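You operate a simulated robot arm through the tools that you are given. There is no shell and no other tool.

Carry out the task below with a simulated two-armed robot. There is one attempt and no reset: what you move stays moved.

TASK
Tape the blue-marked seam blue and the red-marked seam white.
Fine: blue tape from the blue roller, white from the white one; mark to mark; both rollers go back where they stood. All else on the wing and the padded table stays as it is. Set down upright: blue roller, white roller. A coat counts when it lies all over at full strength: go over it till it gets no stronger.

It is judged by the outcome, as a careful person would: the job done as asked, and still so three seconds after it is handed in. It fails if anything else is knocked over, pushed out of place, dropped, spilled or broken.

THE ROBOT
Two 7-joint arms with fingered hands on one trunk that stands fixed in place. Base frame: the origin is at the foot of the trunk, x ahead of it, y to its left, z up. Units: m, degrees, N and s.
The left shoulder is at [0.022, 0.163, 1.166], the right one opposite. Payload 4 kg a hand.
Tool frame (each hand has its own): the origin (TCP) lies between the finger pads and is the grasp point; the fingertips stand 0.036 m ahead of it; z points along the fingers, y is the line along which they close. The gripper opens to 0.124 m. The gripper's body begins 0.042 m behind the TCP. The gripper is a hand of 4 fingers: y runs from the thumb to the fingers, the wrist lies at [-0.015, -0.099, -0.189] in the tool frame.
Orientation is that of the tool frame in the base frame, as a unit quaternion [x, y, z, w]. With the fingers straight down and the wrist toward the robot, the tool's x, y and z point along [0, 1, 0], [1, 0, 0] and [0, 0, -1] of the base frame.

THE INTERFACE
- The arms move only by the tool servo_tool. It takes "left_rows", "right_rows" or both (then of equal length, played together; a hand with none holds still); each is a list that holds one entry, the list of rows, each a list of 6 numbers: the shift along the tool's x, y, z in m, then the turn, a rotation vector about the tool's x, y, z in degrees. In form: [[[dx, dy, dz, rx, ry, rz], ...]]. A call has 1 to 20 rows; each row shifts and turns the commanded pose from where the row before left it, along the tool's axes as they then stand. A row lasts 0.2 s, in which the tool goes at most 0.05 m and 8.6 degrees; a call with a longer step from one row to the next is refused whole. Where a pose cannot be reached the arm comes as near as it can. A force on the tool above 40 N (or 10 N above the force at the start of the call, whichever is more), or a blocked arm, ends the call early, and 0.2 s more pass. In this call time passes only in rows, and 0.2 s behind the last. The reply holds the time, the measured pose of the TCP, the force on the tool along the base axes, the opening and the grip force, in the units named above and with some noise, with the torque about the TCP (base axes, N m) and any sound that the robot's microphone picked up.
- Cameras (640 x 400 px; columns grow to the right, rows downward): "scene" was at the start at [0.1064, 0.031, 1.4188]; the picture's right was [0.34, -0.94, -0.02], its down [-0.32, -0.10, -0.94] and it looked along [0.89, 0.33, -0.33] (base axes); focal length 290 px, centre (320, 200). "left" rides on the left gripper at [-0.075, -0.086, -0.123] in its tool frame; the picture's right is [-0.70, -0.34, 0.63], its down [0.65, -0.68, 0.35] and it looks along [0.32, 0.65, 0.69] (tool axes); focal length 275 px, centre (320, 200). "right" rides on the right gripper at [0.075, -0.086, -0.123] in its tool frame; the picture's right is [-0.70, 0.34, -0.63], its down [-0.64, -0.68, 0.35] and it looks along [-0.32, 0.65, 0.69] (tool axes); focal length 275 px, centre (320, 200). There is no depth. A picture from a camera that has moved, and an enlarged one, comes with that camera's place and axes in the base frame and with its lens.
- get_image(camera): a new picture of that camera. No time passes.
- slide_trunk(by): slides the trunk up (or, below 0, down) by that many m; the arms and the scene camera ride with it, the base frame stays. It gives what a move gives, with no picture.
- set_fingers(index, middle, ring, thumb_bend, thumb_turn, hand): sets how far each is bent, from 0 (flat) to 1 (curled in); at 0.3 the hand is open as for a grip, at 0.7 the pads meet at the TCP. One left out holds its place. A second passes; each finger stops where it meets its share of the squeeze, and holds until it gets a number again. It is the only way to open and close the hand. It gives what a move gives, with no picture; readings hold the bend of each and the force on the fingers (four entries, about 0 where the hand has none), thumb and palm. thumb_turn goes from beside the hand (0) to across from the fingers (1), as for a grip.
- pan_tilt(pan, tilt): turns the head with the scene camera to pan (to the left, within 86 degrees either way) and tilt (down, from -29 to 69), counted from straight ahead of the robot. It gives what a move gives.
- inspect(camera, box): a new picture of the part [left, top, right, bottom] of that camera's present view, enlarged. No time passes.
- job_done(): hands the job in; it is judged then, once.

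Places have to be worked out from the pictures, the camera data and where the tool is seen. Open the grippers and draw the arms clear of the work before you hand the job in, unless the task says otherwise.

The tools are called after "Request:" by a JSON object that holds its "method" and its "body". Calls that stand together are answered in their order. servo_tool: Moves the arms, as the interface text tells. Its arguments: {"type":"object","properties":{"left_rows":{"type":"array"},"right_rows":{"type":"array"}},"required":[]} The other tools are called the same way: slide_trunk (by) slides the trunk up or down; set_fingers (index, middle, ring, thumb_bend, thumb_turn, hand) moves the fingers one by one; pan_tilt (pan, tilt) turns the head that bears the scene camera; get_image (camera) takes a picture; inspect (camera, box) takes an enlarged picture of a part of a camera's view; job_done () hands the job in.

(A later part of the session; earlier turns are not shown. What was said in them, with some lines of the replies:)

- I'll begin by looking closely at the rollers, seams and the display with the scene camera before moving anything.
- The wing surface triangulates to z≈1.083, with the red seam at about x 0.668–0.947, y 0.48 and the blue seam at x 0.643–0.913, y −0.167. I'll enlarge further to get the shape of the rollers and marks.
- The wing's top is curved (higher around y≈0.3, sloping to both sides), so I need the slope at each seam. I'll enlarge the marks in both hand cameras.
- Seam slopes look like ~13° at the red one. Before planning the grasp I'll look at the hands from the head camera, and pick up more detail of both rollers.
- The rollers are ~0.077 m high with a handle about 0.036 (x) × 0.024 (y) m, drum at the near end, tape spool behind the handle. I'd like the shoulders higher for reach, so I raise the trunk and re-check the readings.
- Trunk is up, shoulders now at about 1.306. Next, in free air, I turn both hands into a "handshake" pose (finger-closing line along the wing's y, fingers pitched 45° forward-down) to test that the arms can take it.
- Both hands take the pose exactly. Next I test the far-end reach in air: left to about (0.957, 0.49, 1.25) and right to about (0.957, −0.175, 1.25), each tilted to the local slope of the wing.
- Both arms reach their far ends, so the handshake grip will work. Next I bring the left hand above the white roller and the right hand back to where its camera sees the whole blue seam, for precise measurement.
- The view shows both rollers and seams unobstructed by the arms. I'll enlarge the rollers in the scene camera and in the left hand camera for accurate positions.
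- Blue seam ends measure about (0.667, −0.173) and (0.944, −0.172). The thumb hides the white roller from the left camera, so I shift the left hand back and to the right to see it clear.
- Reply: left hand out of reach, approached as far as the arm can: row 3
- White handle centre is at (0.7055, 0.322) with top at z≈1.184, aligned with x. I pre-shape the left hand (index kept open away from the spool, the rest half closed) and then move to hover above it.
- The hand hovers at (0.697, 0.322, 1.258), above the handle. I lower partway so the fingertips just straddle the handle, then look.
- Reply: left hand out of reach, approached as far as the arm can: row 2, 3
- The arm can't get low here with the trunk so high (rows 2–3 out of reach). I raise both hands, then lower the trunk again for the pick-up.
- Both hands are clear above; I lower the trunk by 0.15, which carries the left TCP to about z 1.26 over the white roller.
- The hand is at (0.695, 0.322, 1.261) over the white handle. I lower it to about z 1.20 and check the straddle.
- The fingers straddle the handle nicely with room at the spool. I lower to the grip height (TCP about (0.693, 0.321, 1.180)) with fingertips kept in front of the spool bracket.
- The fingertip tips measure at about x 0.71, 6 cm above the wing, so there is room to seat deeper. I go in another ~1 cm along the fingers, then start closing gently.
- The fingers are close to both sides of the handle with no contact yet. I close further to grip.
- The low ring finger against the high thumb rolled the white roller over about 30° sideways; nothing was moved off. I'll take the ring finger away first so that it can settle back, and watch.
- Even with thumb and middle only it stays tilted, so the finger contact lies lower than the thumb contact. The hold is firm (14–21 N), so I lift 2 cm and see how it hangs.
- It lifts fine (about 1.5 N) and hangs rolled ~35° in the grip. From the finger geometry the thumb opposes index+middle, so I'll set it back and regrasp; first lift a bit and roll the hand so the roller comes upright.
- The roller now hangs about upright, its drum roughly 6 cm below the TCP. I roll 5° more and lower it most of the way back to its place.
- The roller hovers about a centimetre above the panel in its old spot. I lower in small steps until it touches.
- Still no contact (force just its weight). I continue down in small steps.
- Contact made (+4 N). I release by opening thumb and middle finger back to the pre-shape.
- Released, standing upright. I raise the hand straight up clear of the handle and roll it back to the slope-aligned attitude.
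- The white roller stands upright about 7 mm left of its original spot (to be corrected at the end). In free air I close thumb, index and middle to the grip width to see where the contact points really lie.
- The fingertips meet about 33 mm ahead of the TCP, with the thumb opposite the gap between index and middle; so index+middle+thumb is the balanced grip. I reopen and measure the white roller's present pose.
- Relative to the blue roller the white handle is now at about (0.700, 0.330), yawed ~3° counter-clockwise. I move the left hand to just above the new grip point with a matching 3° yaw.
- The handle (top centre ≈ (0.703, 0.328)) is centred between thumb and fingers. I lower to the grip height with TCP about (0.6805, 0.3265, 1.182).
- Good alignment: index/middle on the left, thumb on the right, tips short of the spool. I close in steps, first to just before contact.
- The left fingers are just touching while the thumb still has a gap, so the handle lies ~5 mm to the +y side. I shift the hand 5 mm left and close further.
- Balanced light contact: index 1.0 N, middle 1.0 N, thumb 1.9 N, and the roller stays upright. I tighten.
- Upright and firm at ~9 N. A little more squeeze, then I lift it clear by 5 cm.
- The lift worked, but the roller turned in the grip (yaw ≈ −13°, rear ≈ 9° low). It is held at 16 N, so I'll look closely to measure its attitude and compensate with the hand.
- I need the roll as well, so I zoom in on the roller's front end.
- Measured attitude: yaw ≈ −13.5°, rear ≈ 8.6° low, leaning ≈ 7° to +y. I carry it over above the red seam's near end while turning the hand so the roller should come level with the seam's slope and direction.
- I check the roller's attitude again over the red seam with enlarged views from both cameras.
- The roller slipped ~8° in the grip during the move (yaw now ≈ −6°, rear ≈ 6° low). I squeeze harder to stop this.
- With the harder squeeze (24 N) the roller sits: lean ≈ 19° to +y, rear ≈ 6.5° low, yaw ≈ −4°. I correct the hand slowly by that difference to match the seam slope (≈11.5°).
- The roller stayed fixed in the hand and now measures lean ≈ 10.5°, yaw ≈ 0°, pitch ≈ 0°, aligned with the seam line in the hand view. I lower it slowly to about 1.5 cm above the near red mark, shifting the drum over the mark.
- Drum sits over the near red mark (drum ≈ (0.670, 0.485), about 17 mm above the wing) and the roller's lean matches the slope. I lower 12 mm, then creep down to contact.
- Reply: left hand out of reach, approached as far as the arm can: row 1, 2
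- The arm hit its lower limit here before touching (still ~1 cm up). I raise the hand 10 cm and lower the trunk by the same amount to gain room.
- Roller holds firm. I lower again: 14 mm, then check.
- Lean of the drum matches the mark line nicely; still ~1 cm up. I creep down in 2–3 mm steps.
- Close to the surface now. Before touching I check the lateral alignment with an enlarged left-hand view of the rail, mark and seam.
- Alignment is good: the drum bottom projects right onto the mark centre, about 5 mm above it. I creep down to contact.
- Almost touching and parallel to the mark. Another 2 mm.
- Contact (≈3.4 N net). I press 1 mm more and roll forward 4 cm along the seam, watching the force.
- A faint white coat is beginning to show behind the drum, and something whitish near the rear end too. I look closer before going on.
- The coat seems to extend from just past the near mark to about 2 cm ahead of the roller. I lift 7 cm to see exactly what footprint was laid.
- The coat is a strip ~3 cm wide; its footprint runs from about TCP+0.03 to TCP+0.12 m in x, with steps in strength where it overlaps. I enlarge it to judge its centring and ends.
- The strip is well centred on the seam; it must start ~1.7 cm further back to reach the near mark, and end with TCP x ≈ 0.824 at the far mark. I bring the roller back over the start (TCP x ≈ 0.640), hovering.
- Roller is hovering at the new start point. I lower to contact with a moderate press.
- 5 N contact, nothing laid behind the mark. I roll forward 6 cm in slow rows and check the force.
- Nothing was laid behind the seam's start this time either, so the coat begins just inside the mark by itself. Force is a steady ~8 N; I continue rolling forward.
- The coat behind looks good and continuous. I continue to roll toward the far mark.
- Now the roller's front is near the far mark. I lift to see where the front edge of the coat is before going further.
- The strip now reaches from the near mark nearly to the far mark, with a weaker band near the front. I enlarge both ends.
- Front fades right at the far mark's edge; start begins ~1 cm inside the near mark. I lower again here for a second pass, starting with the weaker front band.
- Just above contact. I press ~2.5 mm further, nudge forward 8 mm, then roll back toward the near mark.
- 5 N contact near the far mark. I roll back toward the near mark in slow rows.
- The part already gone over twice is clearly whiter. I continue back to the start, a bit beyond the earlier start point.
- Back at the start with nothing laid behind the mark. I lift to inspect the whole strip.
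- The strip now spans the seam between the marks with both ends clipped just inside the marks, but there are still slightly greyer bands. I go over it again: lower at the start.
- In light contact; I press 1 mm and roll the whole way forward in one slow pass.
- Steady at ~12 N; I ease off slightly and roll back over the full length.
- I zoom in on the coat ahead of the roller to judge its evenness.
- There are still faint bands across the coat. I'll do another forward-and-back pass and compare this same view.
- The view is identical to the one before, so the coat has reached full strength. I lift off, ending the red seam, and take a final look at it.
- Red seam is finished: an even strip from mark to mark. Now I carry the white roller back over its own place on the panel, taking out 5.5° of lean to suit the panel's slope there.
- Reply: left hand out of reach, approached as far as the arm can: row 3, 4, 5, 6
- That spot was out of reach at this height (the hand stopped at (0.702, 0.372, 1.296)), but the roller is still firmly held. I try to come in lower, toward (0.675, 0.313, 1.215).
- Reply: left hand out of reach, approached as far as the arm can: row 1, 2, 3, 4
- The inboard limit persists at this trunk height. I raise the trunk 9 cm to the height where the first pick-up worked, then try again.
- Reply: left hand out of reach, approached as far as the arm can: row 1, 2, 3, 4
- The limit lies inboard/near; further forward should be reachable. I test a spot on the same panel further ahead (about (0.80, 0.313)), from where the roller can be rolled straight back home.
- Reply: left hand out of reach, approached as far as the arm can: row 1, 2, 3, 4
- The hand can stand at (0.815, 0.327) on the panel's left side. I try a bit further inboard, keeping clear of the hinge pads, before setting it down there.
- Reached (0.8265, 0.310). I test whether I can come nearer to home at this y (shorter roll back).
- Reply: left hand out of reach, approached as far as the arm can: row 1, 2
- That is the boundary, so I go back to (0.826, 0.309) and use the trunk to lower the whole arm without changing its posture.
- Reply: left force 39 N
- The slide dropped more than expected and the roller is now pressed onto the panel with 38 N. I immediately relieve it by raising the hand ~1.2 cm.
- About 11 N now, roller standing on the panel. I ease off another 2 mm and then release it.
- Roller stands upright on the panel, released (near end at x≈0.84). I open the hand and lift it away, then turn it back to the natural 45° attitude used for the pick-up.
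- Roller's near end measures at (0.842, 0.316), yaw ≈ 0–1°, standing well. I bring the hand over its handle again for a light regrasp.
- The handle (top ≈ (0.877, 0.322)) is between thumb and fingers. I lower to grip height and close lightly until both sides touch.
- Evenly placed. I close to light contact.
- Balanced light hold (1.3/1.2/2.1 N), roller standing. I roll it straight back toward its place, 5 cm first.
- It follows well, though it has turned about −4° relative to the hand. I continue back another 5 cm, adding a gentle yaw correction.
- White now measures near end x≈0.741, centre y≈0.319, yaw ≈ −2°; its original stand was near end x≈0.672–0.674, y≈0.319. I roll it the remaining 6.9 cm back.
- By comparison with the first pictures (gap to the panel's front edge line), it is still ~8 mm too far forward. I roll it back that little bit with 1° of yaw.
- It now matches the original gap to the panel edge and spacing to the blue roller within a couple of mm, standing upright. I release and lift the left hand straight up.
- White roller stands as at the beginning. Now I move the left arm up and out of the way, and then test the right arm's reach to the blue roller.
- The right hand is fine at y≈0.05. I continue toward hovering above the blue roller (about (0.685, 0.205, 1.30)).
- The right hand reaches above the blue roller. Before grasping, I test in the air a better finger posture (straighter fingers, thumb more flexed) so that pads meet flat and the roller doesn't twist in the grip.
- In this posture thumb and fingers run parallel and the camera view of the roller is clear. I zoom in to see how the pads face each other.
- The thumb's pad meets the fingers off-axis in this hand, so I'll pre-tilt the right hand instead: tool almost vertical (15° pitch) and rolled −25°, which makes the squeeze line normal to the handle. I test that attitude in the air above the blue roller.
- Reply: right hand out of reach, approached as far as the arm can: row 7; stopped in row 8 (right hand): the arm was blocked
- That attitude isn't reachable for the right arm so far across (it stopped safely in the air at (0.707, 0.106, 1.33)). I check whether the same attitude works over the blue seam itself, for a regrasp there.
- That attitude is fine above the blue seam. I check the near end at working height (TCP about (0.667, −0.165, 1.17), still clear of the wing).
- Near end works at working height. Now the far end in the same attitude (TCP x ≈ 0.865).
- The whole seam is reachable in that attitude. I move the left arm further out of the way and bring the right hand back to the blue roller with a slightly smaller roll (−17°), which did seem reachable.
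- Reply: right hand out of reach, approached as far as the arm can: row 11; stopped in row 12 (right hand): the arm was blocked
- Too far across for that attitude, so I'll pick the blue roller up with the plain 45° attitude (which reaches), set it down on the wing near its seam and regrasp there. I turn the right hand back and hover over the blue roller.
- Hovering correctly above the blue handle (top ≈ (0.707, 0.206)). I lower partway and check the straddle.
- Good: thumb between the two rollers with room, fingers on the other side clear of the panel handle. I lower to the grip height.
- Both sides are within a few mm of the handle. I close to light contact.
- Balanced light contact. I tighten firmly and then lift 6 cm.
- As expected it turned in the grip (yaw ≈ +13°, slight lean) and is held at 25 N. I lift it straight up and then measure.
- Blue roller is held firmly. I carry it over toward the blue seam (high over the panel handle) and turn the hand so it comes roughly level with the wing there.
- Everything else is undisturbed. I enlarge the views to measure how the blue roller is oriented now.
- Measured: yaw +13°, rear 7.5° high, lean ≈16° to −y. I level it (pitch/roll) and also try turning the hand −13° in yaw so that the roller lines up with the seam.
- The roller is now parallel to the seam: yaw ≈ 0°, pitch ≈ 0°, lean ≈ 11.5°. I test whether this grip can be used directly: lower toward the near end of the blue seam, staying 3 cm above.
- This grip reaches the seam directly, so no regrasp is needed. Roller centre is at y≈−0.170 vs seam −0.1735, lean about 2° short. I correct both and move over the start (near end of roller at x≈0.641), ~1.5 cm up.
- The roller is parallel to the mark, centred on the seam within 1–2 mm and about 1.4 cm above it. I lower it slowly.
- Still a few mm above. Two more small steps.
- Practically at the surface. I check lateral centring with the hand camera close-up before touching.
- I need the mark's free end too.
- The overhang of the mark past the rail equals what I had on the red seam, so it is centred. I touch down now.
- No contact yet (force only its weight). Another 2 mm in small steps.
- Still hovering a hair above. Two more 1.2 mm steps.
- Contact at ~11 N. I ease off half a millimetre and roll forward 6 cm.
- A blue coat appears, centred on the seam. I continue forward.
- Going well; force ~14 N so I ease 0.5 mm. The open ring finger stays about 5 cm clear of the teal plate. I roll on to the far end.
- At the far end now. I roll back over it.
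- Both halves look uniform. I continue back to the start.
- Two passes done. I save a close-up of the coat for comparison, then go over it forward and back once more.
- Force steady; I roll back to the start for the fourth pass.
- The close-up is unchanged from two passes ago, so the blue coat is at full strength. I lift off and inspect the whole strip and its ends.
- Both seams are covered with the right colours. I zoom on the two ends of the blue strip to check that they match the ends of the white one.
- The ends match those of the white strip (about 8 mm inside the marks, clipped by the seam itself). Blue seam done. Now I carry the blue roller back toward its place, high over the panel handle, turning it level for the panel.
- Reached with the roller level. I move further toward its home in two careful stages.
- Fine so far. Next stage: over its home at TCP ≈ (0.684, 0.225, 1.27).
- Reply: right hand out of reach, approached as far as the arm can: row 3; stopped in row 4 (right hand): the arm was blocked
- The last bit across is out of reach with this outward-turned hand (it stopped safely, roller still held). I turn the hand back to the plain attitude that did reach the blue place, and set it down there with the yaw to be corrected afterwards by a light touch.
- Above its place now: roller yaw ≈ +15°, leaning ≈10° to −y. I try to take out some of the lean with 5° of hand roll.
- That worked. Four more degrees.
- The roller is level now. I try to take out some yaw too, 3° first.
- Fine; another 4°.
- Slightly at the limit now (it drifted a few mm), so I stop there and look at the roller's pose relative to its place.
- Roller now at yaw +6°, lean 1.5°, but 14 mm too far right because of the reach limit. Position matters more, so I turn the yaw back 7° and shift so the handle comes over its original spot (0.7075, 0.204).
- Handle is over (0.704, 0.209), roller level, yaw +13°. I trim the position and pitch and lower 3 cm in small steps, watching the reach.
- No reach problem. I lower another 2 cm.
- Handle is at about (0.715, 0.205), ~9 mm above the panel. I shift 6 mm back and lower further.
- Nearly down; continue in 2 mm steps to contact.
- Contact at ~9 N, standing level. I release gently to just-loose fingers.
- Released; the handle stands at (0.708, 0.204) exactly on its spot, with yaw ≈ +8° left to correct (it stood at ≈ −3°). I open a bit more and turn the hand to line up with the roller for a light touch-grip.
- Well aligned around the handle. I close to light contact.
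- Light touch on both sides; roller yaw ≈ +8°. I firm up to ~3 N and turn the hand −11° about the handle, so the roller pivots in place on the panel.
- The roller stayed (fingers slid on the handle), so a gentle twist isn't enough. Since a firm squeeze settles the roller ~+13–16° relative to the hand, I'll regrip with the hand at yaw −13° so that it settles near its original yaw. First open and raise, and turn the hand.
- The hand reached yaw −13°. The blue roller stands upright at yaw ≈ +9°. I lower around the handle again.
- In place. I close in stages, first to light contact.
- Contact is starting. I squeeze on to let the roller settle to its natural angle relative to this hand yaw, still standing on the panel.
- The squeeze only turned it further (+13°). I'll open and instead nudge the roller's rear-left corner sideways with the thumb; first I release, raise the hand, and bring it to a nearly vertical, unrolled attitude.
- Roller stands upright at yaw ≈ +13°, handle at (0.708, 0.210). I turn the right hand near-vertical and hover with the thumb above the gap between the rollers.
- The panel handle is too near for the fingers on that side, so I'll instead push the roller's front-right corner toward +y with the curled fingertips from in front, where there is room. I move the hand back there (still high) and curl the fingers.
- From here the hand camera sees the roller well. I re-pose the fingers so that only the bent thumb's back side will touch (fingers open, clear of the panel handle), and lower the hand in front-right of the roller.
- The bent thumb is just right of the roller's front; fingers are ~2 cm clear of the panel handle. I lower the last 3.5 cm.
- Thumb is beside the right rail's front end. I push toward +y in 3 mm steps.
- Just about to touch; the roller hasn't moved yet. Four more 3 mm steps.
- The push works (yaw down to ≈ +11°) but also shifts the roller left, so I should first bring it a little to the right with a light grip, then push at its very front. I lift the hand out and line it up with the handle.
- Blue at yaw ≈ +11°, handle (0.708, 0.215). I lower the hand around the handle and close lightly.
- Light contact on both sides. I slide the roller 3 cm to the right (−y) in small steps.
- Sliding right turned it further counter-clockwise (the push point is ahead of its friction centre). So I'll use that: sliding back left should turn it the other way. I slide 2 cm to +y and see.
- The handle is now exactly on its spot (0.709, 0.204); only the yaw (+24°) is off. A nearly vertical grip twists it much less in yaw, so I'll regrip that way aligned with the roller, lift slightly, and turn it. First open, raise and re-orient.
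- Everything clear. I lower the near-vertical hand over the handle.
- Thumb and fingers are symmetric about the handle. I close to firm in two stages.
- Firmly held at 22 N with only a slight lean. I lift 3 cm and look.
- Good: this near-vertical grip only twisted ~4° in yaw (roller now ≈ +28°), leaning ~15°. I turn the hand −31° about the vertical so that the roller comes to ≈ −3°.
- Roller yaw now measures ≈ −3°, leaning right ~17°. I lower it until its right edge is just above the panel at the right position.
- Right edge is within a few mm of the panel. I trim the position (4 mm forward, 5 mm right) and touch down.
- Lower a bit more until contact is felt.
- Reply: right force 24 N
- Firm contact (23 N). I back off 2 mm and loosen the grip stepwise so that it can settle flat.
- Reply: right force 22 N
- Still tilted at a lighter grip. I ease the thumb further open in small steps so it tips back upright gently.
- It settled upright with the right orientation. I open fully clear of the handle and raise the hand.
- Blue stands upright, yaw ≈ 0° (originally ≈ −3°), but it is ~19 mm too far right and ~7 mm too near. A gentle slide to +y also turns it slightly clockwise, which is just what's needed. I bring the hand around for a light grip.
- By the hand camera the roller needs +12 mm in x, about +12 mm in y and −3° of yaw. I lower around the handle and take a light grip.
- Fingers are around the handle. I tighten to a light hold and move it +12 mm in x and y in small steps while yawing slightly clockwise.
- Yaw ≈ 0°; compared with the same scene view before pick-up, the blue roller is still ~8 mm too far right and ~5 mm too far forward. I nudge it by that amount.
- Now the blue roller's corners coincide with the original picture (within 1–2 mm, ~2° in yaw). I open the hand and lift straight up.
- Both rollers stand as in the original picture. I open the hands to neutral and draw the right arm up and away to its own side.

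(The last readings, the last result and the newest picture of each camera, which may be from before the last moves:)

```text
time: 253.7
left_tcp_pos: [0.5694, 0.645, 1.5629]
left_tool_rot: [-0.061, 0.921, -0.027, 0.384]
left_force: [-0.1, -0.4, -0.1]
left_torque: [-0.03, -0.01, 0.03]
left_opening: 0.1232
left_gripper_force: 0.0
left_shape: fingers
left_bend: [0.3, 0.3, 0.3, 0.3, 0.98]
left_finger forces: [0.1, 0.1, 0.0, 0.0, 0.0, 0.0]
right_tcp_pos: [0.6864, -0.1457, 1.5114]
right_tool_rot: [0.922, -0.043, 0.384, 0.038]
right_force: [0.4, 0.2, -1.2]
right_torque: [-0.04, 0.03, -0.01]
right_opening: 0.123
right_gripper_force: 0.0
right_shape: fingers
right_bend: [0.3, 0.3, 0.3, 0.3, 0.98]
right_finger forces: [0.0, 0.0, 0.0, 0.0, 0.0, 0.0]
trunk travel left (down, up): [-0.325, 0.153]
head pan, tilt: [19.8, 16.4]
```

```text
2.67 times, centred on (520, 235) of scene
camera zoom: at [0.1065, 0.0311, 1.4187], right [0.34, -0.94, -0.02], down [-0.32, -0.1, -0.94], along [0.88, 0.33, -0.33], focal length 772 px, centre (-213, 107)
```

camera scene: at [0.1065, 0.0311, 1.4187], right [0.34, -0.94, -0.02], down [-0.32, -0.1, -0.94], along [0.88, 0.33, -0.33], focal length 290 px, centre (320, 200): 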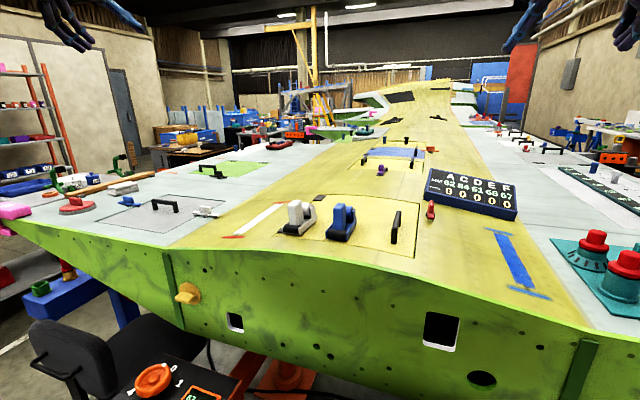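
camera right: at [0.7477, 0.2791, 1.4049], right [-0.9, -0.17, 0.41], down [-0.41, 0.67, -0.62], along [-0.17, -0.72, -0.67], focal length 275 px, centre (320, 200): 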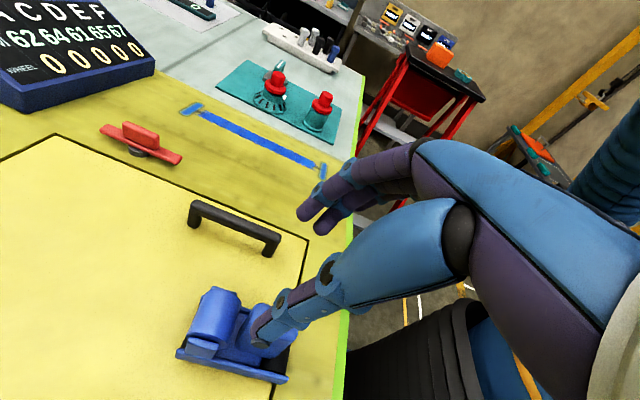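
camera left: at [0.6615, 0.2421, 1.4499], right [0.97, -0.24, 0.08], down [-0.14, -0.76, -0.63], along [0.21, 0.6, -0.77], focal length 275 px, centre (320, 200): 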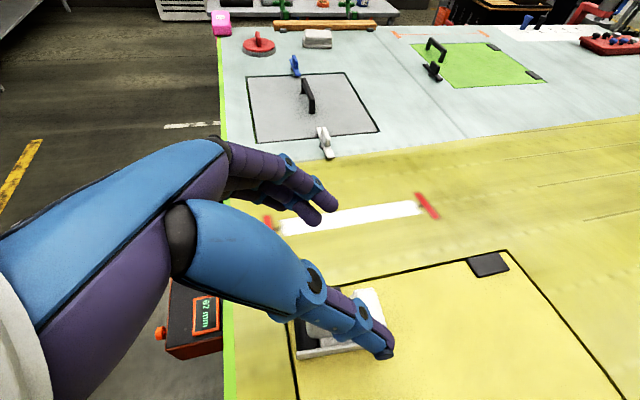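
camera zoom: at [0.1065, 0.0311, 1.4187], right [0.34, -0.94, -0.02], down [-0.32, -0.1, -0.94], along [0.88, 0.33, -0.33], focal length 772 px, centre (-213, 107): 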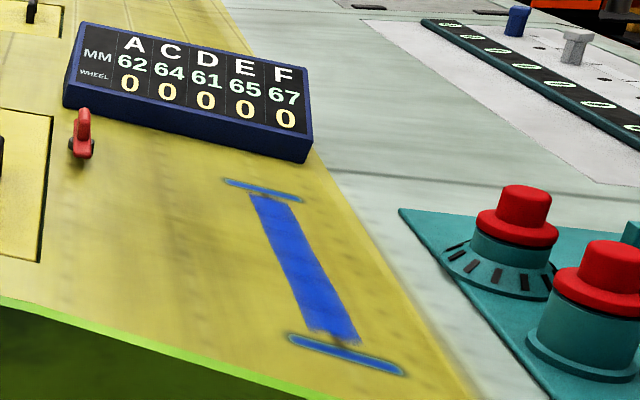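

The scene camera is back at its starting pose: blue matches within 1–2 mm/2°, white within ~4 mm/5°, both upright, everything else unchanged. I take a last close look at both strips for evenness.

Request:
{"method": "inspect", "body": {"camera": "scene", "box": [215, 195, 295, 245]}}

Request:
{"method": "inspect", "body": {"camera": "scene", "box": [480, 220, 560, 305]}}

Request:
{"method": "get_image", "body": {"camera": "right"}}

Request:
{"method": "get_image", "body": {"camera": "left"}}

```text
8.00 times, centred on (255, 220) of scene
camera zoom: at [0.1065, 0.0311, 1.4187], right [0.34, -0.94, -0.02], down [-0.32, -0.1, -0.94], along [0.88, 0.33, -0.33], focal length 2317 px, centre (840, 40)
```

zoom: 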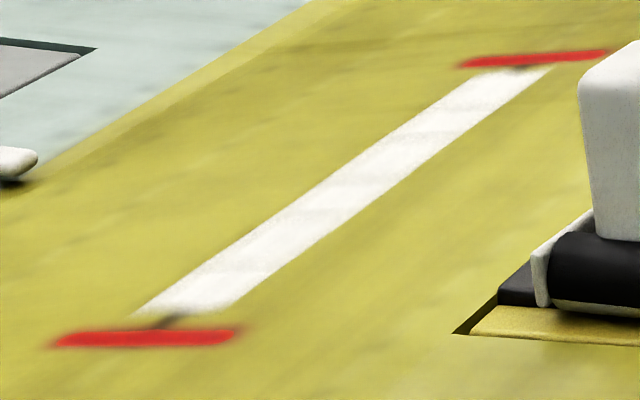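

```text
4.71 times, centred on (520, 262) of scene
camera zoom: at [0.1065, 0.0311, 1.4187], right [0.34, -0.94, -0.02], down [-0.32, -0.1, -0.94], along [0.88, 0.33, -0.33], focal length 1363 px, centre (-621, -94)
```

zoom: 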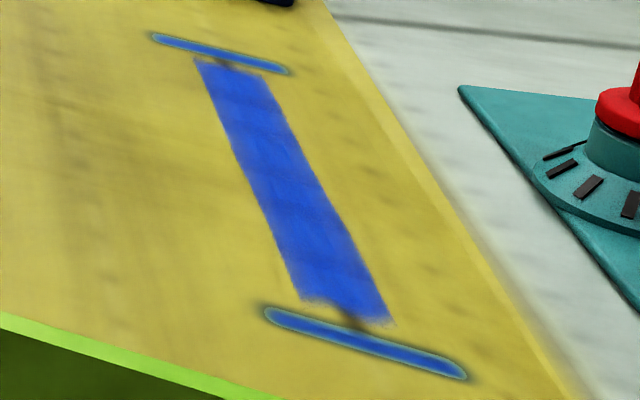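

```text
taken
camera right: at [0.6619, -0.0512, 1.6463], right [-0.97, -0.24, -0.04], down [-0.13, 0.67, -0.73], along [0.2, -0.7, -0.69], focal length 275 px, centre (320, 200)
```

right: 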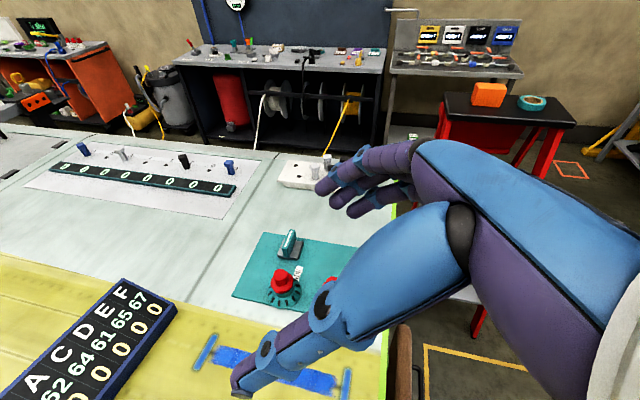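

```text
taken
camera left: at [0.5413, 0.5713, 1.7116], right [0.97, -0.24, 0.08], down [-0.14, -0.76, -0.63], along [0.21, 0.6, -0.77], focal length 275 px, centre (320, 200)
```

left: 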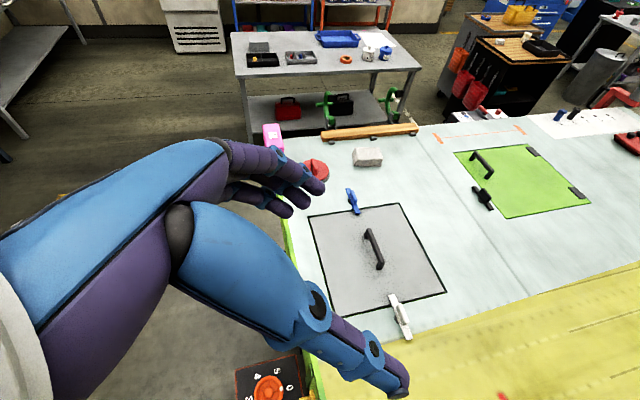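

Both strips are even and full, the white one on the red-marked seam and the blue one on the blue-marked seam. Both rollers are back upright in their places, nothing else has moved, and the hands are open and well clear. I hand the job in.

Request:
{"method": "job_done", "body": {}}

```text
The job is handed in.
```

I taped both seams and handed the job in: white tape on the red-marked seam and blue tape on the blue-marked seam. I have not seen the judge's verdict.

- **Coats:** I rolled the white seam six times and the blue one four. Close-ups of most of each strip showed no change over the last two rolls, so I took both to be at full strength.
- **Ends:** Each strip stops about 8 mm short of its marks at both ends. On the white seam, starting the roller about 15 mm further back left the near edge where it was. I took the tape area to stop there and did not push further.
- **Rollers:** Both stand upright in their places. Compared with the first picture, blue is within about 2 mm and 2° of where it stood, and white within about 4 mm and 5°.
- **Handling:**
  - Both rollers twisted in the grip, and each needed several tries to put back.
  - I set white down on the panel and rolled it home, briefly pressing it onto the panel with 38 N.
  - I slid and nudged blue around its spot.
  - The last pictures show no marks on the panel, and everything else is where it was.

Both hands are open and drawn clear above the wing.
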